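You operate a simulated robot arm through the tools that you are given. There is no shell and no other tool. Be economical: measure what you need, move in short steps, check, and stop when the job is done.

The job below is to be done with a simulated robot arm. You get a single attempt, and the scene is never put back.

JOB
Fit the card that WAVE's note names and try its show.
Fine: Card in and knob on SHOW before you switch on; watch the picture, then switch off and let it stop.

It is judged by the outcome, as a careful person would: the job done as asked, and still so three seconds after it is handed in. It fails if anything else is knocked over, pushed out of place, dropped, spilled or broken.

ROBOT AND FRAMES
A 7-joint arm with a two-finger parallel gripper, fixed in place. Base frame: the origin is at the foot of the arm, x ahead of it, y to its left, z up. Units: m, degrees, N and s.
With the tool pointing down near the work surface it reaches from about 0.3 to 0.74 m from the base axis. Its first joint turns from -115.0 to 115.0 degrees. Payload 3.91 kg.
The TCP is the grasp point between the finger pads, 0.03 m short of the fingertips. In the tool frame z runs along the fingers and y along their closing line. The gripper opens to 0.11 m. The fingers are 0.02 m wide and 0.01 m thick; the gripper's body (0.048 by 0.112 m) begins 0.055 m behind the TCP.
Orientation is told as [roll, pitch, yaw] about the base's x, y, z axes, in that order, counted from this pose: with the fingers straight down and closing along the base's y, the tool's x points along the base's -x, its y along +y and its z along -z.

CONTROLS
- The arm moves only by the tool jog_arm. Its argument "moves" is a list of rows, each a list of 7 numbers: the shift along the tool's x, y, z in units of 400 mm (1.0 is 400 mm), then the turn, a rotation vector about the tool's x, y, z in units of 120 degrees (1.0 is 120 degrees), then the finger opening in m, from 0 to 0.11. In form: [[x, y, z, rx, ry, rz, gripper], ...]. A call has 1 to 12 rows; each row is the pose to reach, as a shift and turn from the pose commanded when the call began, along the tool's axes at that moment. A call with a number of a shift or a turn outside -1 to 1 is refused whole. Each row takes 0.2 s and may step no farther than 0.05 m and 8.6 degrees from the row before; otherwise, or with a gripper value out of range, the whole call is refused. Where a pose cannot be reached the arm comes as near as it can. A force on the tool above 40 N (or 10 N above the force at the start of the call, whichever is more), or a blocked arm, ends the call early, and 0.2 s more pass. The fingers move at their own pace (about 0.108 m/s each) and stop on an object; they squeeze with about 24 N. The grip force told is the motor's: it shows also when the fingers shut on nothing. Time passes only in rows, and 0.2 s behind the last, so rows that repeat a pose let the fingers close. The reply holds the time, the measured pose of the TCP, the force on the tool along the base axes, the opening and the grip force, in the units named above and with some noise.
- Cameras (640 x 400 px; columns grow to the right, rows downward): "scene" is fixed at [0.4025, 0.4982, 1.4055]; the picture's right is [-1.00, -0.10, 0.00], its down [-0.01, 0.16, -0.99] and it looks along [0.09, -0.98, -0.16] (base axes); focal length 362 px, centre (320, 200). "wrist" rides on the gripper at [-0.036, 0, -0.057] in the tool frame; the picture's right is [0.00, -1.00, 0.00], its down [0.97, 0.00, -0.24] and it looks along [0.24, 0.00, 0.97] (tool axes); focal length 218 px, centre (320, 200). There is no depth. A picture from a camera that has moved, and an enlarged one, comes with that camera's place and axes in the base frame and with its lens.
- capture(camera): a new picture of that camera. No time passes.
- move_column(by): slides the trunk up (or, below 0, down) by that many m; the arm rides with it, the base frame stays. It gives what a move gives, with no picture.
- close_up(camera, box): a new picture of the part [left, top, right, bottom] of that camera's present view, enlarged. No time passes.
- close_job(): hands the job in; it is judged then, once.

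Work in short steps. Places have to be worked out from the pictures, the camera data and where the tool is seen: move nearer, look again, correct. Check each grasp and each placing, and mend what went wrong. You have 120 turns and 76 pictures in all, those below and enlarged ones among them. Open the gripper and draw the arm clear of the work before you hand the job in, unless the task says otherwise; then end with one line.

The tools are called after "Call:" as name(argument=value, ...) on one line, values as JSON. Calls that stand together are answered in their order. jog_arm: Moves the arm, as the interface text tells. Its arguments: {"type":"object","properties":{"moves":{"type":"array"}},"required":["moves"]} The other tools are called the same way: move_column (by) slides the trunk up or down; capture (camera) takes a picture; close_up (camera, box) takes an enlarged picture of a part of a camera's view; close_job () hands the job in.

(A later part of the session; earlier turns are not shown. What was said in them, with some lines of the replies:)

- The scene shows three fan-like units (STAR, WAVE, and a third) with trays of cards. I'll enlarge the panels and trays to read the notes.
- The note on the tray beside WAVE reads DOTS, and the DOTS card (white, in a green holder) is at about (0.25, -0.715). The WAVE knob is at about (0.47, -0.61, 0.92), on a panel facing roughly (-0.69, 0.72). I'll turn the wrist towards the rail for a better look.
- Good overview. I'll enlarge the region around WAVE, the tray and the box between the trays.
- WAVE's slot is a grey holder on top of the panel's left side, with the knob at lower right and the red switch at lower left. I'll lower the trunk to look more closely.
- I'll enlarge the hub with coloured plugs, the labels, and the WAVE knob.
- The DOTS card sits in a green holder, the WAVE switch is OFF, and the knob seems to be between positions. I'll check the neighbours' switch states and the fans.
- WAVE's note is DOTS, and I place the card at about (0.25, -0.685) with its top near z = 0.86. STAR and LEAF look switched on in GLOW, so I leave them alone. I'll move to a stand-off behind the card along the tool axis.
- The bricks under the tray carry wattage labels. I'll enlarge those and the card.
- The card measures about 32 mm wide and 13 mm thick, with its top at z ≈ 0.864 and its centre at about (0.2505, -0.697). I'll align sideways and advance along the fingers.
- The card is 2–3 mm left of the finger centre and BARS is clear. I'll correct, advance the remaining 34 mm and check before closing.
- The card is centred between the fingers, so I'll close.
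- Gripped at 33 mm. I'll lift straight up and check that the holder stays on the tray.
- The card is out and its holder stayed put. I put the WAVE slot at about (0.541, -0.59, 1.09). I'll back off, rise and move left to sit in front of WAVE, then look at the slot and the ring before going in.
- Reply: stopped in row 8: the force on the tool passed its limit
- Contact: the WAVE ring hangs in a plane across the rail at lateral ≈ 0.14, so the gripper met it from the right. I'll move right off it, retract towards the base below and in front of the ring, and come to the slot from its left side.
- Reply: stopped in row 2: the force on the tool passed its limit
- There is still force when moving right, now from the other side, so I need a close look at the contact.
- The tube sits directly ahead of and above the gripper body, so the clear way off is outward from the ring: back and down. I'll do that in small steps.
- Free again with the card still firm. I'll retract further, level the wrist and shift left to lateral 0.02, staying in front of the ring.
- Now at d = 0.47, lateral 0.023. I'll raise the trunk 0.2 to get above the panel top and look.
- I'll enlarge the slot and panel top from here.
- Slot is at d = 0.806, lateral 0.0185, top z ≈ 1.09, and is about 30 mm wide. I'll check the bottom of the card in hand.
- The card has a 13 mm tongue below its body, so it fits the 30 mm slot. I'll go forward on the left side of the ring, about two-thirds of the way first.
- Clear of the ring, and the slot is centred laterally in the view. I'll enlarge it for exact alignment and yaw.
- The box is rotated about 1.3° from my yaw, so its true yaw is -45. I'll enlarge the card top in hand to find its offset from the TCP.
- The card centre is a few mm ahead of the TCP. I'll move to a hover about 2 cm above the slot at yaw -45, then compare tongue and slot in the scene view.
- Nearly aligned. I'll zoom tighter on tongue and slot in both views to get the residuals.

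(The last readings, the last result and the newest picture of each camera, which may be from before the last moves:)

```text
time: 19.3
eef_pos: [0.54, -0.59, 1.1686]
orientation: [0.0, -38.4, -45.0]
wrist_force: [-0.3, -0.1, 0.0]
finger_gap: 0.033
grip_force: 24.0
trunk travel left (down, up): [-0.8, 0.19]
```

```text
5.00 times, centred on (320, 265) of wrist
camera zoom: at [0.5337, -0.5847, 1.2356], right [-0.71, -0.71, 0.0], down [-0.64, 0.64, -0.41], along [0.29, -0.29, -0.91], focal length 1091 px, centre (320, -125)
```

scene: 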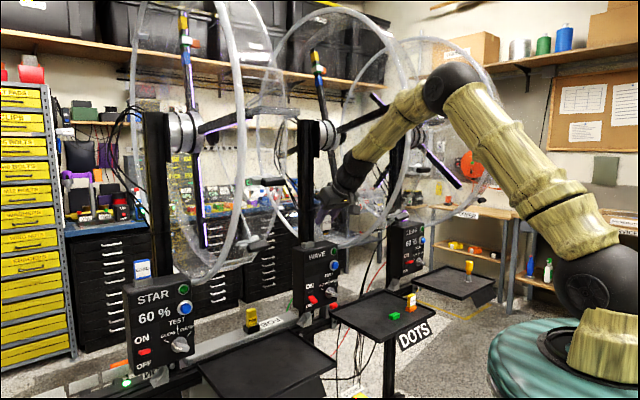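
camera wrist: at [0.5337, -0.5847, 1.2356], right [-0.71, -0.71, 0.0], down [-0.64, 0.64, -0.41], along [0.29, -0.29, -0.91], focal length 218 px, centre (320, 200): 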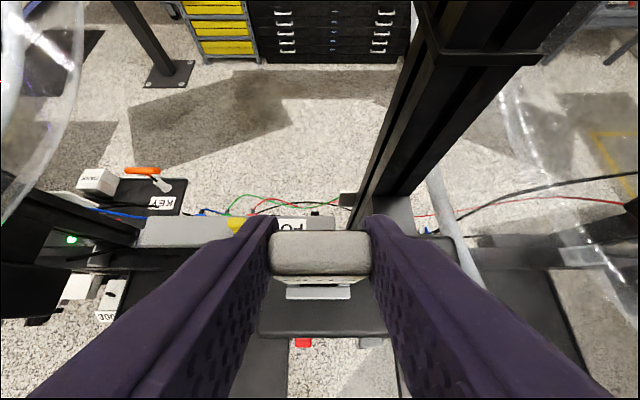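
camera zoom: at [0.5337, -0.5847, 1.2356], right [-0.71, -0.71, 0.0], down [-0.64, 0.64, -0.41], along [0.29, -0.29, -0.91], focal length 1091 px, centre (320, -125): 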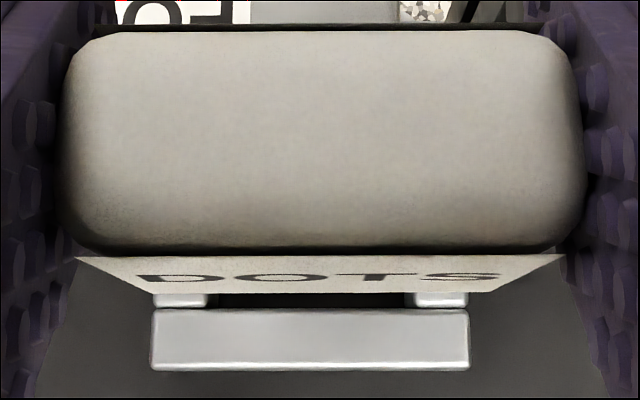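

Residuals: the slot is 1.2 mm left of the card, and the card is about 3.7 mm too far forward. The tongue tip is about 16 mm above the slot. I'll correct and lower 12 mm, then recheck.

Call:
jog_arm(moves=[[0.0073, 0.003, -0.0057, 0, 0, 0, 0.025], [0.0166, 0.003, 0.006, 0, 0, 0, 0.025], [0.0259, 0.003, 0.0179, 0, 0, 0, 0.025], [0.0259, 0.003, 0.0179, 0, 0, 0, 0.025]])

Call:
close_up(camera="scene", box=[300, 232, 324, 247])

Call:
close_up(camera="wrist", box=[264, 225, 376, 305])

```text
time: 20.3
eef_pos: [0.5387, -0.5875, 1.156]
orientation: [0.0, -38.4, -45.0]
wrist_force: [0.0, 0.9, -0.7]
finger_gap: 0.0331
grip_force: 24.2
trunk travel left (down, up): [-0.8, 0.19]
```

```text
16.00 times, centred on (312, 240) of scene
camera zoom: at [0.4025, 0.4982, 1.4055], right [-1.0, -0.1, 0.0], down [-0.01, 0.16, -0.99], along [0.09, -0.98, -0.16], focal length 5788 px, centre (448, -432)
```

zoom: 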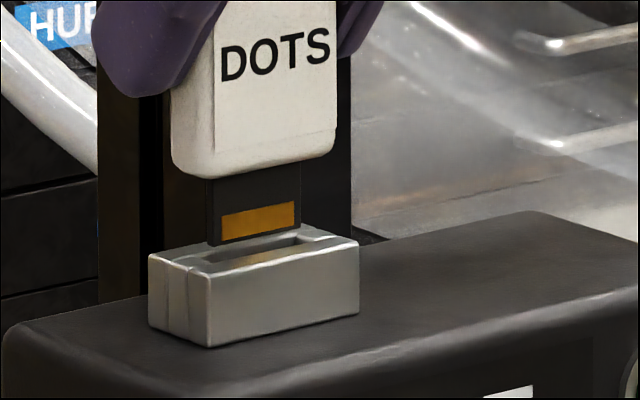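

```text
5.00 times, centred on (320, 265) of wrist
camera zoom: at [0.532, -0.5814, 1.223], right [-0.71, -0.71, 0.0], down [-0.64, 0.64, -0.41], along [0.29, -0.29, -0.91], focal length 1091 px, centre (320, -125)
```

zoom: 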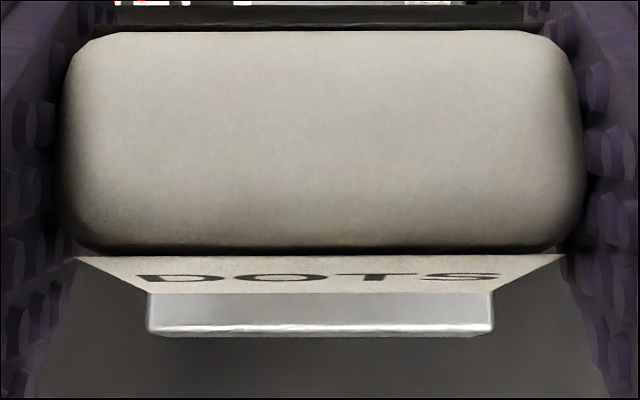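

Aligned within half a millimetre in both views. I'll lower 15 mm in small steps.

Call:
jog_arm(moves=[[0.0047, 0, 0.0059, 0, 0, 0, 0.025], [0.0093, 0, 0.0118, 0, 0, 0, 0.025], [0.014, 0, 0.0176, 0, 0, 0, 0.025], [0.0186, 0, 0.0235, 0, 0, 0, 0.025], [0.0233, 0, 0.0294, 0, 0, 0, 0.025]])

Call:
close_up(camera="scene", box=[300, 232, 324, 247])

```text
time: 21.5
eef_pos: [0.5381, -0.5871, 1.14]
orientation: [0.0, -38.4, -45.2]
wrist_force: [2.4, -3.0, 0.1]
finger_gap: 0.0329
grip_force: 23.7
trunk travel left (down, up): [-0.8, 0.19]
```

```text
16.00 times, centred on (312, 240) of scene
camera zoom: at [0.4025, 0.4982, 1.4055], right [-1.0, -0.1, 0.0], down [-0.01, 0.16, -0.99], along [0.09, -0.98, -0.16], focal length 5788 px, centre (448, -432)
```

zoom: 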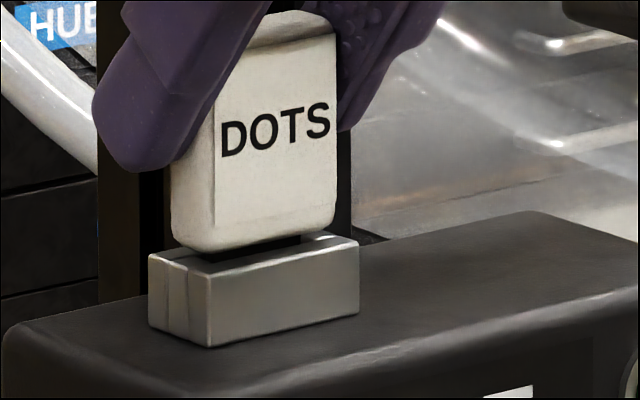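

The tongue is in the slot with about 3 mm to go. I'll continue down gently.

Call:
jog_arm(moves=[[0.0016, 0, 0.002, 0, 0, 0, 0.025], [0.0031, 0, 0.0039, 0, 0, 0, 0.025], [0.0047, 0, 0.0059, 0, 0, 0, 0.025]])

Call:
close_up(camera="scene", box=[300, 232, 324, 247])

```text
time: 22.3
eef_pos: [0.5384, -0.5872, 1.1402]
orientation: [0.0, -38.5, -45.1]
wrist_force: [1.5, -2.7, 8.8]
finger_gap: 0.0329
grip_force: 23.5
trunk travel left (down, up): [-0.8, 0.19]
```

```text
16.00 times, centred on (312, 240) of scene
camera zoom: at [0.4025, 0.4982, 1.4055], right [-1.0, -0.1, 0.0], down [-0.01, 0.16, -0.99], along [0.09, -0.98, -0.16], focal length 5788 px, centre (448, -432)
```

zoom: 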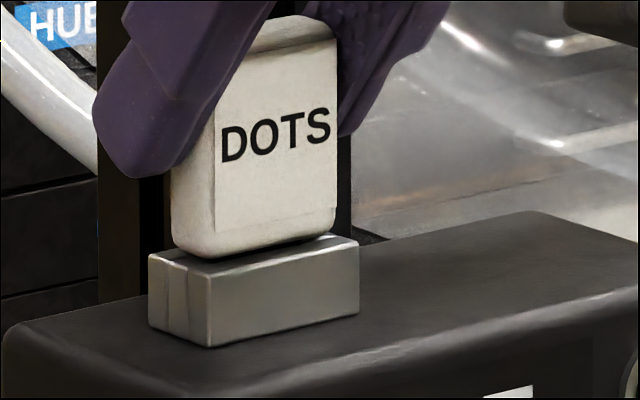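

It's touching with 9 N upward. I'll press one more millimetre to make sure it's seated, then open.

Call:
jog_arm(moves=[[0.0016, 0, 0.002, 0, 0, 0, 0.025], [0.0031, 0, 0.0039, 0, 0, 0, 0.025]])

```text
time: 22.9
eef_pos: [0.537, -0.5856, 1.1387]
orientation: [0.0, -38.8, -45.0]
wrist_force: [4.7, -5.3, 18.9]
finger_gap: 0.0329
grip_force: 23.9
trunk travel left (down, up): [-0.8, 0.19]
```

19 N upward and no travel, so it's seated. I'll relax the push, open, and check.

Call:
jog_arm(moves=[[-0.0031, 0, -0.0039, 0, 0, 0, 0.025], [-0.0062, 0, -0.0078, 0, 0, 0, 0.06], [-0.0062, 0, -0.0078, 0, 0, 0, 0.06], [-0.0062, 0, -0.0078, 0, 0, 0, 0.06], [-0.0062, 0, -0.06, 0, 0, 0, 0.06], [-0.0062, 0, -0.15, 0, 0, 0, 0.06], [-0.0062, 0, -0.25, 0, 0, 0, 0.06]])

Call:
capture(camera="wrist")

Call:
close_up(camera="scene", box=[280, 220, 360, 320])

```text
time: 24.5
eef_pos: [0.4955, -0.5412, 1.2164]
orientation: [-0.1, -38.5, -45.0]
wrist_force: [0.0, -0.3, 0.3]
finger_gap: 0.0598
grip_force: 0.0
trunk travel left (down, up): [-0.8, 0.19]
```

```text
22 pictures are left
camera wrist: at [0.4901, -0.5359, 1.2846], right [-0.71, -0.71, 0.0], down [-0.64, 0.64, -0.41], along [0.29, -0.29, -0.91], focal length 218 px, centre (320, 200)
```

wrist: 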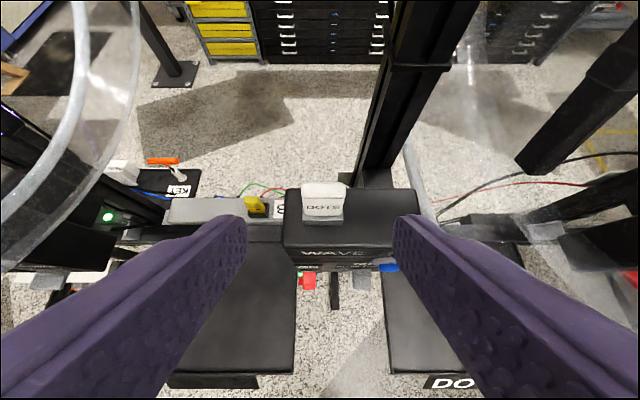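

```text
4.00 times, centred on (320, 270) of scene
camera zoom: at [0.4025, 0.4982, 1.4055], right [-1.0, -0.1, 0.0], down [-0.01, 0.16, -0.99], along [0.09, -0.98, -0.16], focal length 1447 px, centre (320, -80)
```

zoom: 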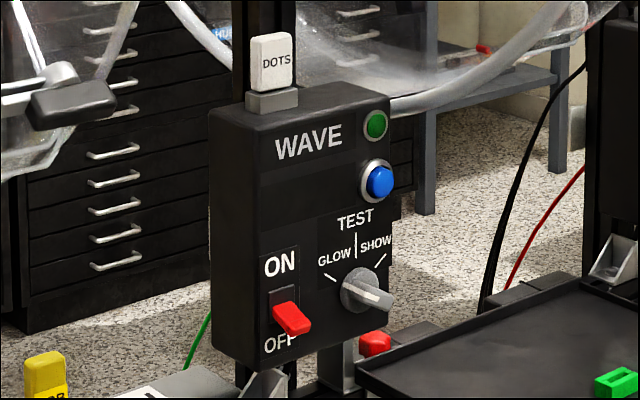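

The DOTS card is seated. Next is the knob: I'll retract straight back and pitch the tool towards horizontal, then lower the trunk for a frontal view.

Call:
jog_arm(moves=[[0.095, 0, -0.075, 0, 0, 0, 0.06], [0.19, 0, -0.15, 0, 0, 0, 0.06], [0.285, 0, -0.226, 0, 0, 0, 0.06], [0.38, 0, -0.302, 0, 0, 0, 0.06], [0.475, 0, -0.377, 0, 0, 0, 0.06], [0.475, 0, -0.377, 0, -0.0614, 0, 0.06], [0.475, 0, -0.377, 0, -0.1229, 0, 0.06], [0.475, 0, -0.377, 0, -0.1843, 0, 0.06], [0.475, 0, -0.377, 0, -0.2457, 0, 0.06], [0.475, 0, -0.377, 0, -0.3071, 0, 0.06], [0.475, 0, -0.377, 0, -0.3686, 0, 0.06], [0.475, 0, -0.377, 0, -0.4292, 0, 0.06]])

Call:
move_column(by=-0.23)

Call:
capture(camera="wrist")

```text
time: 27.1
eef_pos: [0.3368, -0.3953, 1.2156]
orientation: [11.7, -89.9, -56.9]
wrist_force: [-0.2, -0.8, 0.0]
finger_gap: 0.0598
grip_force: 0.0
out of reach, approached as far as the arm can: row 10, 11, 12
trunk travel left (down, up): [-0.8, 0.19]
```

```text
time: 29.5
eef_pos: [0.3361, -0.3956, 0.9852]
orientation: [-2.0, -89.9, -43.1]
wrist_force: [0.2, 0.8, -0.2]
finger_gap: 0.0601
grip_force: 0.2
trunk travel left (down, up): [-0.57, 0.42]
```

```text
20 pictures are left
camera wrist: at [0.2958, -0.3539, 1.0231], right [-0.71, -0.71, 0.0], down [-0.17, 0.17, -0.97], along [0.69, -0.69, -0.24], focal length 218 px, centre (320, 200)
```

wrist: 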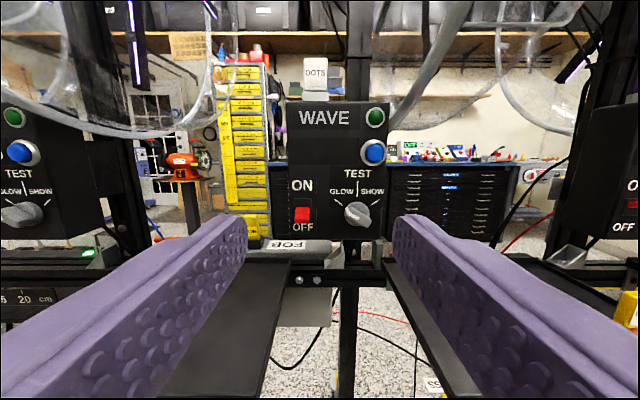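

A clear frontal view. I'll enlarge the knob and switch.

Call:
close_up(camera="wrist", box=[280, 160, 400, 240])

```text
5.00 times, centred on (340, 200) of wrist
camera zoom: at [0.2958, -0.3539, 1.0231], right [-0.71, -0.71, 0.0], down [-0.17, 0.17, -0.97], along [0.69, -0.69, -0.24], focal length 1091 px, centre (220, 200)
```

zoom: 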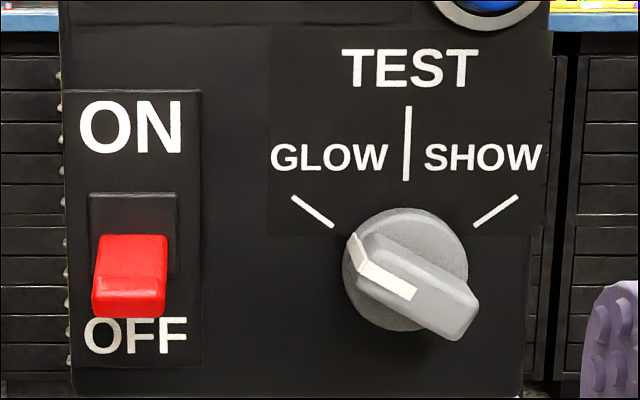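

The knob points to GLOW and needs about 110° clockwise to reach SHOW. Its axis is at d = 0.775, lateral 0.0965, z = 0.923. Something hangs beneath the wrist, so before turning near the trays I'll check how far it reaches.

Call:
close_up(camera="scene", box=[300, 220, 460, 320])

```text
4.00 times, centred on (380, 270) of scene
camera zoom: at [0.4025, 0.4982, 1.4055], right [-1.0, -0.1, 0.0], down [-0.01, 0.16, -0.99], along [0.09, -0.98, -0.16], focal length 1447 px, centre (80, -80)
```

zoom: 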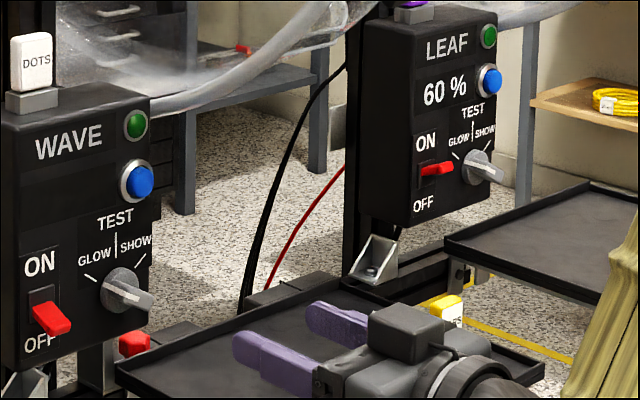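

Call:
close_up(camera="scene", box=[330, 285, 490, 385])

```text
4.00 times, centred on (410, 335) of scene
camera zoom: at [0.4025, 0.4982, 1.4055], right [-1.0, -0.1, 0.0], down [-0.01, 0.16, -0.99], along [0.09, -0.98, -0.16], focal length 1447 px, centre (-40, -340)
```

zoom: 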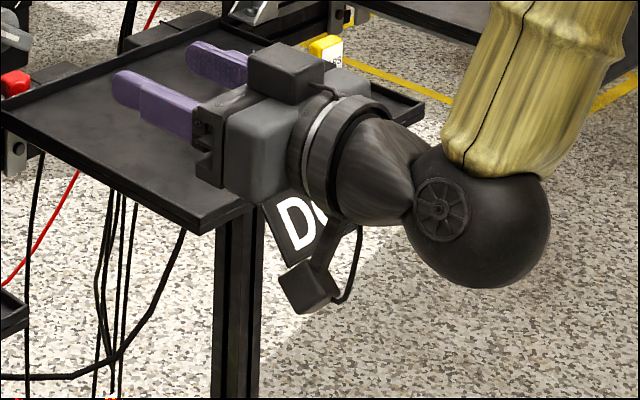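

A camera-like box hangs about 0.11 m below the wrist axis. I'll tilt the tool 6° nose-down so it clears the tray rims, and line up with the knob at a stand-off before rotating.

Call:
jog_arm(moves=[[0.0375, -0.034, 0.094, 0, 0.0125, 0, 0.06], [0.075, -0.068, 0.188, 0, 0.025, 0, 0.06], [0.1125, -0.102, 0.281, 0, 0.0375, 0, 0.06], [0.15, -0.136, 0.375, 0, 0.05, 0, 0.06]])

Call:
jog_arm(moves=[[0, 0, 0, 0, 0, -0.0654, 0.05], [0, 0, 0, 0, 0, -0.1309, 0.05], [0, 0, 0, 0, 0, -0.1963, 0.05], [0, 0, 0, 0, 0, -0.2617, 0.05], [0, 0, 0, 0, 0, -0.3271, 0.05], [0, 0, 0, 0, 0, -0.3926, 0.05], [0, 0, 0, 0, 0, -0.458, 0.05]])

Call:
capture(camera="wrist")

```text
time: 30.5
eef_pos: [0.4064, -0.541, 0.9252]
orientation: [0.2, -83.8, -45.1]
wrist_force: [0.6, -0.2, -0.8]
finger_gap: 0.0599
grip_force: 0.0
trunk travel left (down, up): [-0.57, 0.42]
```

```text
time: 32.1
eef_pos: [0.4048, -0.5386, 0.9257]
orientation: [-82.4, -34.7, 40.7]
wrist_force: [0.6, 0.4, -0.8]
finger_gap: 0.0501
grip_force: 0.1
trunk travel left (down, up): [-0.57, 0.42]
```

```text
16 pictures are left
camera wrist: at [0.3859, -0.4792, 0.9532], right [-0.34, -0.47, 0.82], down [-0.77, -0.35, -0.53], along [0.53, -0.81, -0.24], focal length 218 px, centre (320, 200)
```

wrist: 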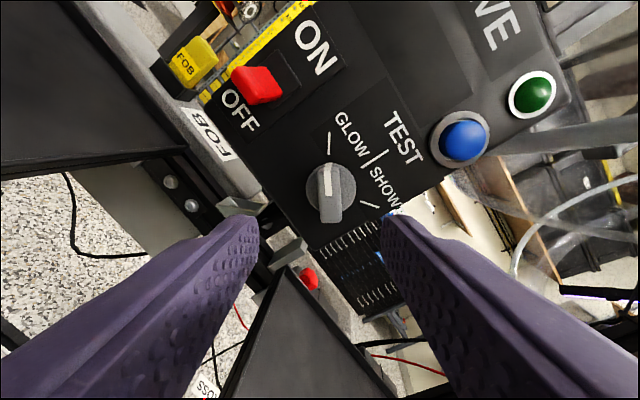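

The bar now lies along the finger plane, 6 mm off the centre in y and 4 mm in x. I'll correct and advance around the knob.

Call:
jog_arm(moves=[[-0.01, -0.015, 0, 0, 0, 0, 0.05], [-0.01, -0.015, 0.05, 0, 0, 0, 0.05], [-0.01, -0.015, 0.1, 0, 0, 0, 0.05], [-0.01, -0.015, 0.135, 0, 0, 0, 0.05]])

Call:
capture(camera="wrist")

```text
time: 33.1
eef_pos: [0.4429, -0.5778, 0.9265]
orientation: [-82.5, -34.8, 40.7]
wrist_force: [-0.1, -0.3, -0.1]
finger_gap: 0.0501
grip_force: 0.0
trunk travel left (down, up): [-0.57, 0.42]
```

```text
15 pictures are left
camera wrist: at [0.4243, -0.5174, 0.9545], right [-0.34, -0.47, 0.81], down [-0.77, -0.35, -0.53], along [0.53, -0.81, -0.24], focal length 218 px, centre (320, 200)
```

wrist: 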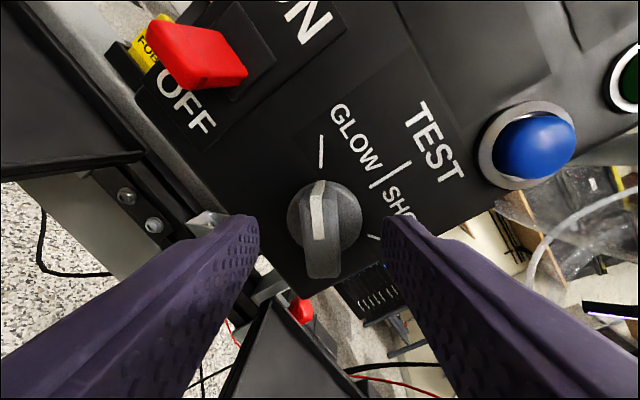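

Bar centred between the fingertips. I'll advance 13 mm and close on it.

Call:
jog_arm(moves=[[0, 0, 0.017, 0, 0, 0, 0.05], [0, 0, 0.033, 0, 0, 0, 0.05], [0, 0, 0.033, 0, 0, 0, 0.03], [0, 0, 0.033, 0, 0, 0, 0.005], [0, 0, 0.033, 0, 0, 0, 0.005], [0, 0, 0.033, 0, 0, 0, 0.005]])

Call:
capture(camera="wrist")

```text
time: 34.5
eef_pos: [0.4508, -0.5892, 0.9254]
orientation: [-82.7, -34.8, 40.9]
wrist_force: [0.5, -9.6, 11.0]
finger_gap: 0.0346
grip_force: 45.0
trunk travel left (down, up): [-0.57, 0.42]
```

```text
14 pictures are left
camera wrist: at [0.4326, -0.5284, 0.9543], right [-0.35, -0.47, 0.81], down [-0.77, -0.35, -0.53], along [0.53, -0.81, -0.24], focal length 218 px, centre (320, 200)
```

wrist: 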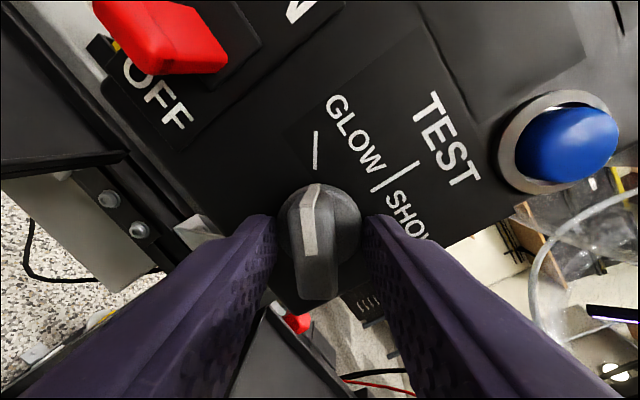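

The fingers closed on the round base (35 mm) rather than the bar. I'll open, back off 7 mm and close again on the bar.

Call:
jog_arm(moves=[[0, 0, 0, 0, 0, 0, 0.05], [0, 0, -0.0175, 0, 0, 0, 0.05], [0, 0, -0.0175, 0, 0, 0, 0.03], [0, 0, -0.0175, 0, 0, 0, 0.008], [0, 0, -0.0175, 0, 0, 0, 0.008], [0, 0, -0.0175, 0, 0, 0, 0.008]])

```text
time: 35.9
eef_pos: [0.4473, -0.5827, 0.9256]
orientation: [-82.6, -34.7, 40.7]
wrist_force: [-1.0, -1.6, 1.2]
finger_gap: 0.015
grip_force: 45.0
trunk travel left (down, up): [-0.57, 0.42]
```

Gripped on the 15 mm bar. I'll turn clockwise 56° first.

Call:
jog_arm(moves=[[0, 0, 0, 0, 0, 0.0667, 0.008], [0, 0, 0, 0, 0, 0.1333, 0.008], [0, 0, 0, 0, 0, 0.2, 0.008], [0, 0, 0, 0, 0, 0.2667, 0.008], [0, 0, 0, 0, 0, 0.3333, 0.008], [0, 0, 0, 0, 0, 0.4, 0.008], [0, 0, 0, 0, 0, 0.4667, 0.008]])

Call:
capture(camera="wrist")

```text
time: 37.5
eef_pos: [0.4477, -0.5812, 0.9268]
orientation: [10.2, -83.7, -55.3]
wrist_force: [1.7, -1.4, 2.1]
finger_gap: 0.014
grip_force: 44.9
trunk travel left (down, up): [-0.57, 0.42]
```

```text
13 pictures are left
camera wrist: at [0.4089, -0.5444, 0.9692], right [-0.71, -0.71, -0.02], down [-0.23, 0.26, -0.94], along [0.67, -0.66, -0.34], focal length 218 px, centre (320, 200)
```

wrist: 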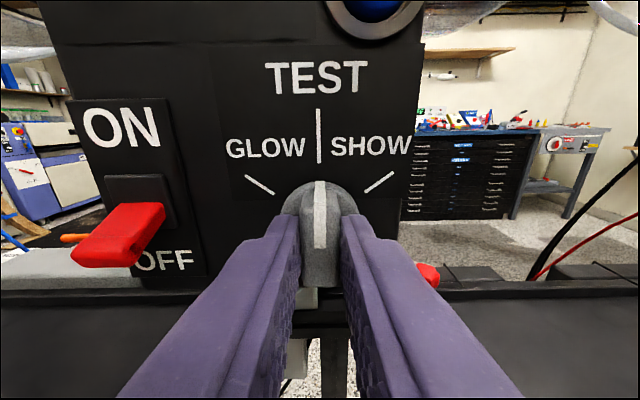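

Turning works: the pointer is now straight up. I'll continue another 55°.

Call:
jog_arm(moves=[[0, 0, 0, 0, 0, 0.0667, 0.008], [0, 0, 0, 0, 0, 0.1333, 0.008], [0, 0, 0, 0, 0, 0.2, 0.008], [0, 0, 0, 0, 0, 0.2667, 0.008], [0, 0, 0, 0, 0, 0.3333, 0.008], [0, 0, 0, 0, 0, 0.4, 0.008], [0, 0, 0, 0, 0, 0.46, 0.008]])

Call:
capture(camera="wrist")

```text
time: 39.1
eef_pos: [0.4483, -0.5822, 0.9273]
orientation: [82.7, -33.4, -130.8]
wrist_force: [3.8, 6.3, 0.2]
finger_gap: 0.0154
grip_force: 45.1
trunk travel left (down, up): [-0.57, 0.42]
```

```text
12 pictures are left
camera wrist: at [0.3876, -0.5633, 0.9537], right [-0.45, -0.33, -0.83], down [0.36, 0.78, -0.51], along [0.81, -0.53, -0.24], focal length 218 px, centre (320, 200)
```

wrist: 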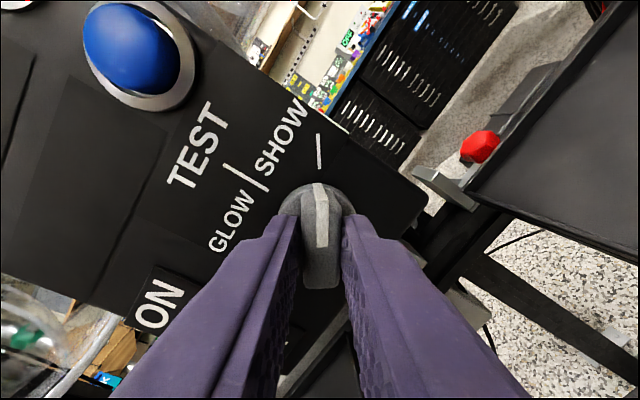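

The pointer lines up with SHOW. I'll release, back off 7 cm, and rotate to θ=90 so the hanging box stays clear of tray 1, with the fingers closed for the switch.

Call:
jog_arm(moves=[[0, 0, 0, 0, 0, 0, 0.045], [0, 0, 0, 0, 0, 0, 0.045], [0, 0, -0.0875, 0, 0, 0, 0.045], [0, 0, -0.175, 0, 0, 0, 0.045], [0, 0, -0.175, 0, 0, 0.07, 0.0], [0, 0, -0.175, 0, 0, 0.14, 0.0], [0, 0, -0.175, 0, 0, 0.21, 0.0], [0, 0, -0.175, 0, 0, 0.283, 0.0]])

Call:
capture(camera="wrist")

```text
refused: row 8 steps farther than a row can; nothing moved
```

```text
11 pictures are left
camera wrist: at [0.3876, -0.5633, 0.9537], right [-0.45, -0.33, -0.83], down [0.36, 0.78, -0.51], along [0.81, -0.53, -0.24], focal length 218 px, centre (320, 200)
```

wrist: 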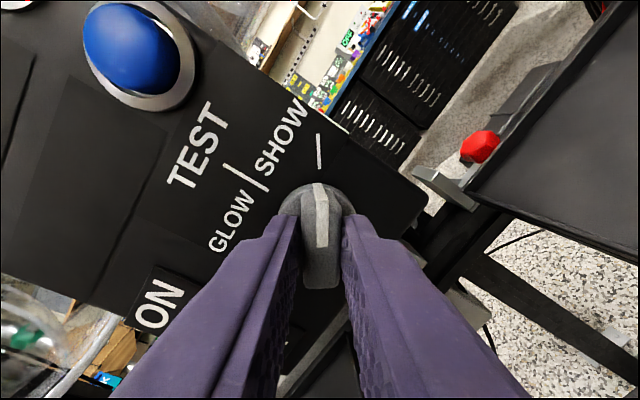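

The last row's step was slightly too big, so I'll resend it with even steps.

Call:
jog_arm(moves=[[0, 0, 0, 0, 0, 0, 0.045], [0, 0, 0, 0, 0, 0, 0.045], [0, 0, -0.0875, 0, 0, 0, 0.045], [0, 0, -0.175, 0, 0, 0, 0.045], [0, 0, -0.175, 0, 0, 0.07, 0.0], [0, 0, -0.175, 0, 0, 0.14, 0.0], [0, 0, -0.175, 0, 0, 0.21, 0.0], [0, 0, -0.175, 0, 0, 0.28, 0.0]])

Call:
capture(camera="wrist")

```text
time: 40.9
eef_pos: [0.3976, -0.5325, 0.9334]
orientation: [83.9, 0.0, -135.0]
wrist_force: [0.3, -0.1, 0.0]
finger_gap: 0.0
grip_force: 23.9
trunk travel left (down, up): [-0.57, 0.42]
```

```text
10 pictures are left
camera wrist: at [0.3317, -0.518, 0.9409], right [-0.08, 0.07, -0.99], down [0.52, 0.86, 0.02], along [0.85, -0.51, -0.1], focal length 218 px, centre (320, 200)
```

wrist: 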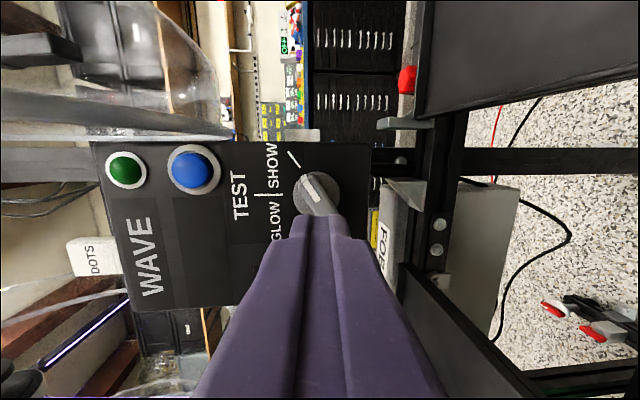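

Knob stays on SHOW. I'll shift to the switch's lateral and below the lever, still stood off, then check.

Call:
jog_arm(moves=[[0.067, -0.03, 0, 0, 0, 0, 0], [0.134, -0.059, 0, 0, 0, 0, 0], [0.201, -0.0885, 0, 0, 0, 0, 0]])

Call:
capture(camera="wrist")

Call:
close_up(camera="scene", box=[270, 240, 390, 320])

```text
time: 41.7
eef_pos: [0.4523, -0.4723, 0.8964]
orientation: [83.8, -0.2, -135.1]
wrist_force: [0.7, 0.4, 0.7]
finger_gap: 0.0002
grip_force: 24.0
trunk travel left (down, up): [-0.57, 0.42]
```

```text
9 pictures are left
camera wrist: at [0.3858, -0.4571, 0.9047], right [-0.08, 0.07, -0.99], down [0.52, 0.86, 0.02], along [0.85, -0.51, -0.1], focal length 218 px, centre (320, 200)
```

wrist: 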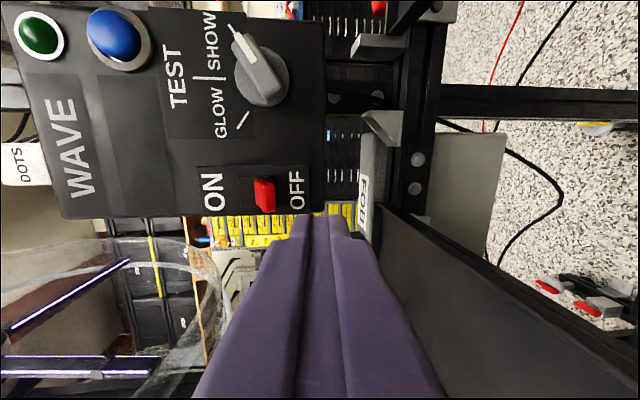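

```text
5.00 times, centred on (330, 280) of scene
camera zoom: at [0.4025, 0.4982, 1.4055], right [-1.0, -0.1, 0.0], down [-0.01, 0.16, -0.99], along [0.09, -0.98, -0.16], focal length 1809 px, centre (270, -200)
```

zoom: 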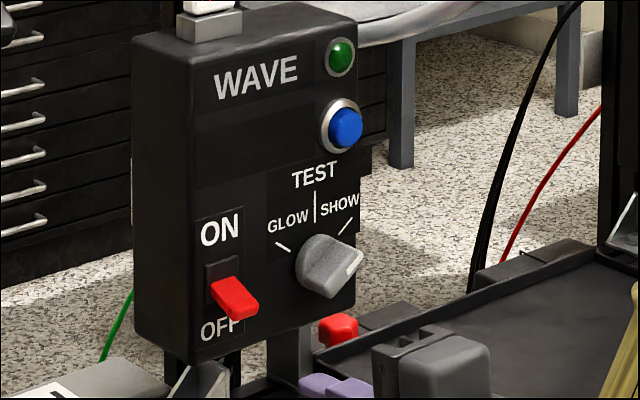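

The scene confirms the knob on SHOW and the card in; the finger is under the red lever at lateral 0.014. I'll advance under the lever and push it up to ON.

Call:
jog_arm(moves=[[0, 0, 0.065, 0, 0, 0, 0], [0, 0, 0.13, 0, 0, 0, 0], [0, 0, 0.19, 0, 0, 0, 0], [0, 0.025, 0.1875, 0, 0, 0, 0], [0, 0.05, 0.185, 0, 0, 0, 0], [0, 0.075, 0.1825, 0, 0, 0, 0], [0, 0.1, 0.18, 0, 0, 0, 0], [0, 0.125, 0.178, 0, 0, 0, 0]])

Call:
close_up(camera="scene", box=[240, 210, 400, 310])

```text
time: 43.5
eef_pos: [0.5059, -0.5263, 0.9309]
orientation: [82.7, -0.1, -134.9]
wrist_force: [-4.4, 2.0, -30.1]
finger_gap: 0.0001
grip_force: 24.3
trunk travel left (down, up): [-0.57, 0.42]
```

```text
4.00 times, centred on (320, 260) of scene
camera zoom: at [0.4025, 0.4982, 1.4055], right [-1.0, -0.1, 0.0], down [-0.01, 0.16, -0.99], along [0.09, -0.98, -0.16], focal length 1447 px, centre (320, -40)
```

zoom: 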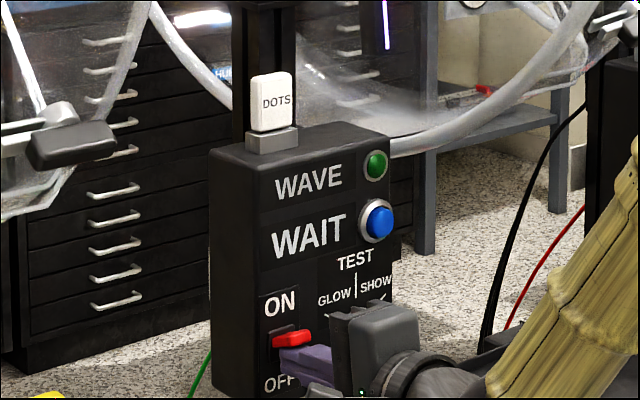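

Display reads WAIT and the lever is at ON, with 30 N against its stop. I'll lower off it, back away and watch.

Call:
jog_arm(moves=[[0, -0.025, 0, 0, 0, 0, 0], [0, -0.06, 0, 0, 0, 0, 0], [0, -0.07, -0.1, 0, 0, 0, 0], [0, -0.07, -0.2, 0, 0, 0, 0], [0, -0.07, -0.2, 0, 0, 0, 0], [0, -0.07, -0.2, 0, 0, 0, 0]])

Call:
capture(camera="scene")

```text
time: 44.9
eef_pos: [0.4482, -0.4701, 0.9218]
orientation: [83.8, -0.2, -135.1]
wrist_force: [-0.3, 0.2, 0.9]
finger_gap: 0.0004
grip_force: 23.7
trunk travel left (down, up): [-0.57, 0.42]
```

```text
6 pictures are left
```

scene: 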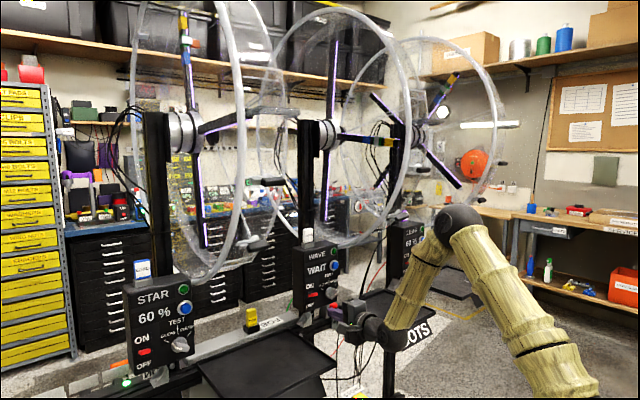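

The WAVE blades are turning and the display says WAIT, so it's spinning up. I'll hold still a few seconds before the next picture, as I have 6 left.

Call:
jog_arm(moves=[[0, 0, 0, 0, 0, 0, 0], [0, 0, 0, 0, 0, 0, 0], [0, 0, 0, 0, 0, 0, 0], [0, 0, 0, 0, 0, 0, 0], [0, 0, 0, 0, 0, 0, 0], [0, 0, 0, 0, 0, 0, 0], [0, 0, 0, 0, 0, 0, 0], [0, 0, 0, 0, 0, 0, 0], [0, 0, 0, 0, 0, 0, 0], [0, 0, 0, 0, 0, 0, 0], [0, 0, 0, 0, 0, 0, 0], [0, 0, 0, 0, 0, 0, 0]])

Call:
jog_arm(moves=[[0, 0, 0, 0, 0, 0, 0], [0, 0, 0, 0, 0, 0, 0], [0, 0, 0, 0, 0, 0, 0], [0, 0, 0, 0, 0, 0, 0], [0, 0, 0, 0, 0, 0, 0], [0, 0, 0, 0, 0, 0, 0], [0, 0, 0, 0, 0, 0, 0], [0, 0, 0, 0, 0, 0, 0], [0, 0, 0, 0, 0, 0, 0], [0, 0, 0, 0, 0, 0, 0], [0, 0, 0, 0, 0, 0, 0], [0, 0, 0, 0, 0, 0, 0]])

Call:
close_up(camera="scene", box=[230, 0, 470, 320])

```text
time: 47.5
eef_pos: [0.4464, -0.4692, 0.9218]
orientation: [84.0, -0.3, -134.9]
wrist_force: [0.3, -0.7, -0.5]
finger_gap: 0.0001
grip_force: 24.0
trunk travel left (down, up): [-0.57, 0.42]
```

```text
time: 50.1
eef_pos: [0.4467, -0.469, 0.9217]
orientation: [83.8, -0.2, -135.0]
wrist_force: [-0.4, -0.4, 0.5]
finger_gap: 0.0
grip_force: 23.6
trunk travel left (down, up): [-0.57, 0.42]
```

```text
1.25 times, centred on (350, 160) of scene
camera zoom: at [0.4025, 0.4982, 1.4055], right [-1.0, -0.1, 0.0], down [-0.01, 0.16, -0.99], along [0.09, -0.98, -0.16], focal length 452 px, centre (282, 250)
```

zoom: 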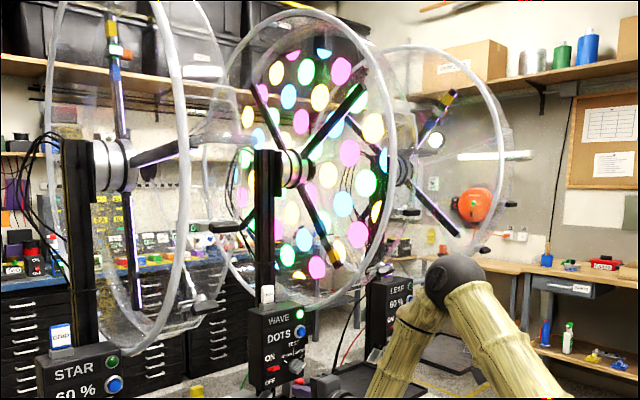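

The wheel shows coloured dots, the display reads DOTS and the green lamp is lit. I'll watch two more seconds while raising the finger above the lever, still stood off.

Call:
jog_arm(moves=[[0, 0.055, 0, 0, 0, 0, 0], [0, 0.11, 0, 0, 0, 0, 0], [0, 0.165, 0, 0, 0, 0, 0], [0, 0.165, 0, 0, 0, 0, 0], [0, 0.165, 0, 0, 0, 0, 0], [0, 0.165, 0, 0, 0, 0, 0], [0, 0.165, 0, 0, 0, 0, 0], [0, 0.165, 0, 0, 0, 0, 0], [0, 0.165, 0, 0, 0, 0, 0], [0, 0.165, 0, 0, 0, 0, 0]])

Call:
jog_arm(moves=[[0, 0, 0.06, 0, 0, 0, 0], [0, 0, 0.12, 0, 0, 0, 0], [0, 0, 0.18, 0, 0, 0, 0], [0, -0.02, 0.182, 0, 0, 0, 0], [0, -0.04, 0.184, 0, 0, 0, 0], [0, -0.06, 0.186, 0, 0, 0, 0], [0, -0.08, 0.188, 0, 0, 0, 0]])

```text
time: 52.3
eef_pos: [0.4537, -0.4743, 0.989]
orientation: [84.0, -0.2, -135.0]
wrist_force: [1.1, -0.8, -0.1]
finger_gap: 0.0002
grip_force: 24.3
trunk travel left (down, up): [-0.57, 0.42]
```

```text
time: 53.9
eef_pos: [0.503, -0.5249, 0.946]
orientation: [83.8, -0.2, -135.1]
wrist_force: [0.0, 0.8, -0.5]
finger_gap: 0.0001
grip_force: 24.1
trunk travel left (down, up): [-0.57, 0.42]
```

No resistance at z = 0.946 now. I'll continue down in small steps until the lever stop is felt.

Call:
jog_arm(moves=[[0, -0.012, 0, 0, 0, 0, 0], [0, -0.024, 0, 0, 0, 0, 0], [0, -0.036, 0, 0, 0, 0, 0]])

Call:
close_up(camera="scene", box=[280, 240, 376, 300])

```text
time: 54.8
eef_pos: [0.5036, -0.5228, 0.943]
orientation: [85.3, -0.2, -134.9]
wrist_force: [-7.0, 8.7, 8.9]
finger_gap: 0.0
grip_force: 23.9
trunk travel left (down, up): [-0.57, 0.42]
stopped in row 3: the force on the tool passed its limit (the readings are from after the stop); the commanded pose is now the measured one
```

```text
6.67 times, centred on (328, 270) of scene
camera zoom: at [0.4025, 0.4982, 1.4055], right [-1.0, -0.1, 0.0], down [-0.01, 0.16, -0.99], along [0.09, -0.98, -0.16], focal length 2412 px, centre (267, -267)
```

zoom: 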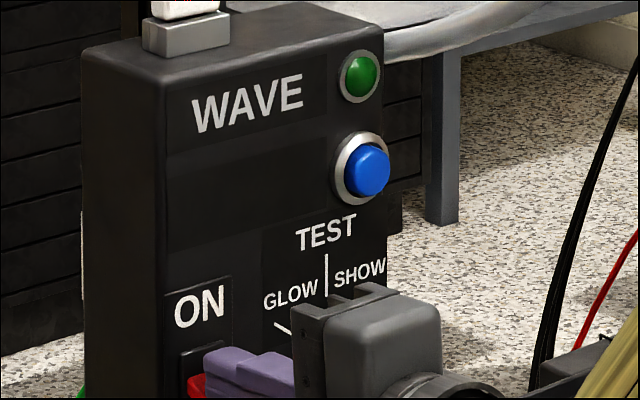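

The display is blank and the lever is down, so it's off. I'll lift off, withdraw well clear and open the gripper while the wheel coasts down.

Call:
jog_arm(moves=[[0, 0.04, 0, 0, 0, 0, 0], [0, 0.075, 0, 0, 0, 0, 0], [0, 0.075, -0.1, 0, 0, 0, 0], [0, 0.075, -0.2, 0, 0, 0, 0], [0, 0.075, -0.3, 0, 0, 0, 0], [0, 0.075, -0.4, 0, 0, 0, 0.03], [0, 0.075, -0.48, 0, 0, 0, 0.06], [0, 0.075, -0.48, 0, 0, 0, 0.06], [0, 0.075, -0.48, 0, 0, 0, 0.06]])

Call:
jog_arm(moves=[[0, 0, 0, 0, 0, 0, 0.06], [0, 0, 0, 0, 0, 0, 0.06], [0, 0, 0, 0, 0, 0, 0.06], [0, 0, 0, 0, 0, 0, 0.06], [0, 0, 0, 0, 0, 0, 0.06], [0, 0, 0, 0, 0, 0, 0.06], [0, 0, 0, 0, 0, 0, 0.06], [0, 0, 0, 0, 0, 0, 0.06], [0, 0, 0, 0, 0, 0, 0.06], [0, 0, 0, 0, 0, 0, 0.06], [0, 0, 0, 0, 0, 0, 0.06], [0, 0, 0, 0, 0, 0, 0.06]])

Call:
jog_arm(moves=[[0, 0, 0, 0, 0, 0, 0.06], [0, 0, 0, 0, 0, 0, 0.06], [0, 0, 0, 0, 0, 0, 0.06], [0, 0, 0, 0, 0, 0, 0.06], [0, 0, 0, 0, 0, 0, 0.06], [0, 0, 0, 0, 0, 0, 0.06], [0, 0, 0, 0, 0, 0, 0.06], [0, 0, 0, 0, 0, 0, 0.06], [0, 0, 0, 0, 0, 0, 0.06], [0, 0, 0, 0, 0, 0, 0.06], [0, 0, 0, 0, 0, 0, 0.06], [0, 0, 0, 0, 0, 0, 0.06]])

Call:
jog_arm(moves=[[0, 0, 0, 0, 0, 0, 0.06], [0, 0, 0, 0, 0, 0, 0.06], [0, 0, 0, 0, 0, 0, 0.06], [0, 0, 0, 0, 0, 0, 0.06], [0, 0, 0, 0, 0, 0, 0.06], [0, 0, 0, 0, 0, 0, 0.06], [0, 0, 0, 0, 0, 0, 0.06], [0, 0, 0, 0, 0, 0, 0.06], [0, 0, 0, 0, 0, 0, 0.06], [0, 0, 0, 0, 0, 0, 0.06], [0, 0, 0, 0, 0, 0, 0.06], [0, 0, 0, 0, 0, 0, 0.06]])

Call:
close_up(camera="scene", box=[230, 0, 470, 320])

```text
time: 56.8
eef_pos: [0.3696, -0.3924, 0.9858]
orientation: [85.0, -0.2, -135.0]
wrist_force: [0.9, -0.5, -0.5]
finger_gap: 0.0602
grip_force: 0.0
trunk travel left (down, up): [-0.57, 0.42]
```

```text
time: 59.4
eef_pos: [0.3701, -0.3931, 0.9849]
orientation: [85.0, -0.3, -134.8]
wrist_force: [0.6, -0.7, -1.1]
finger_gap: 0.0601
grip_force: 0.0
trunk travel left (down, up): [-0.57, 0.42]
```

```text
time: 62.0
eef_pos: [0.3703, -0.3923, 0.9858]
orientation: [85.0, -0.3, -134.9]
wrist_force: [-0.4, -0.7, 0.4]
finger_gap: 0.06
grip_force: 0.1
trunk travel left (down, up): [-0.57, 0.42]
```

```text
time: 64.6
eef_pos: [0.3707, -0.3926, 0.9851]
orientation: [84.9, -0.3, -134.9]
wrist_force: [-0.5, -0.2, -0.2]
finger_gap: 0.0601
grip_force: 0.0
trunk travel left (down, up): [-0.57, 0.42]
```

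```text
1.25 times, centred on (350, 160) of scene
camera zoom: at [0.4025, 0.4982, 1.4055], right [-1.0, -0.1, 0.0], down [-0.01, 0.16, -0.99], along [0.09, -0.98, -0.16], focal length 452 px, centre (282, 250)
```

zoom: 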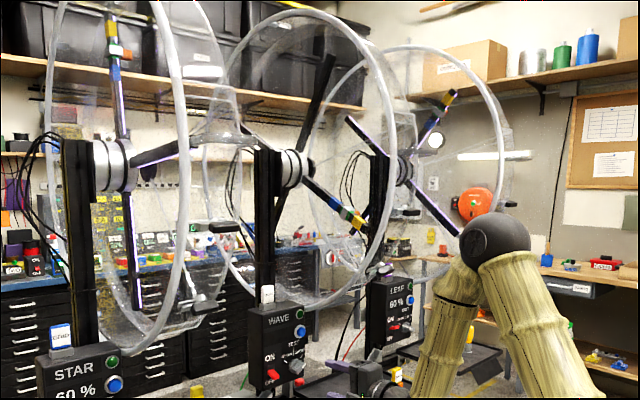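

Off, with the blades visible. I'll wait a little longer and take another picture to confirm the wheel has stopped.

Call:
jog_arm(moves=[[0, 0, 0, 0, 0, 0, 0.06], [0, 0, 0, 0, 0, 0, 0.06], [0, 0, 0, 0, 0, 0, 0.06], [0, 0, 0, 0, 0, 0, 0.06], [0, 0, 0, 0, 0, 0, 0.06], [0, 0, 0, 0, 0, 0, 0.06], [0, 0, 0, 0, 0, 0, 0.06]])

Call:
close_up(camera="scene", box=[230, 0, 470, 320])

```text
time: 66.2
eef_pos: [0.3703, -0.392, 0.9856]
orientation: [85.0, -0.3, -135.0]
wrist_force: [0.0, 0.0, 0.0]
finger_gap: 0.0601
grip_force: 0.1
trunk travel left (down, up): [-0.57, 0.42]
```

```text
1.25 times, centred on (350, 160) of scene
camera zoom: at [0.4025, 0.4982, 1.4055], right [-1.0, -0.1, 0.0], down [-0.01, 0.16, -0.99], along [0.09, -0.98, -0.16], focal length 452 px, centre (282, 250)
```

zoom: 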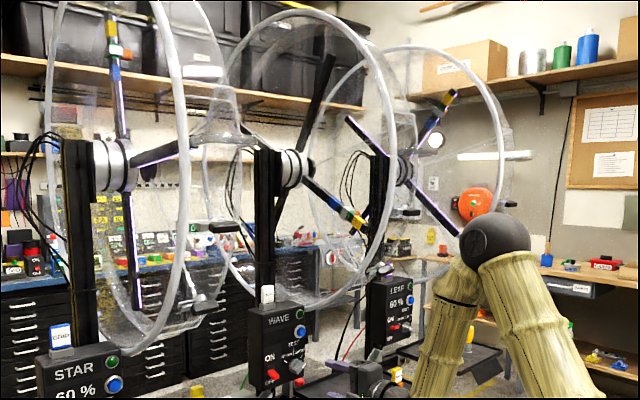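

The wheel has stopped, as both pictures are identical. One last check of the panel.

Call:
close_up(camera="scene", box=[280, 220, 440, 320])

```text
4.00 times, centred on (360, 270) of scene
camera zoom: at [0.4025, 0.4982, 1.4055], right [-1.0, -0.1, 0.0], down [-0.01, 0.16, -0.99], along [0.09, -0.98, -0.16], focal length 1447 px, centre (160, -80)
```

zoom: 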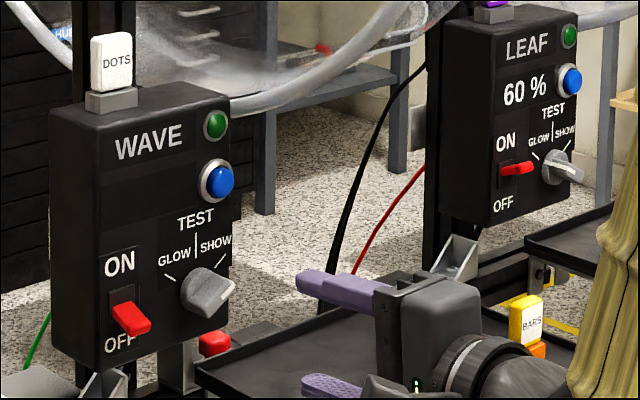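

The DOTS card is in, the knob is on SHOW, the switch is OFF and the wheel is still. The gripper is open and clear, so I'm handing in.

Call:
close_job()

```text
The job is handed in.
```

The DOTS card is fitted in WAVE and its show ran: the wheel displayed coloured dots, then I switched it off and it stopped; on the way to the slot the gripper bumped WAVE's ring once, with no visible damage.
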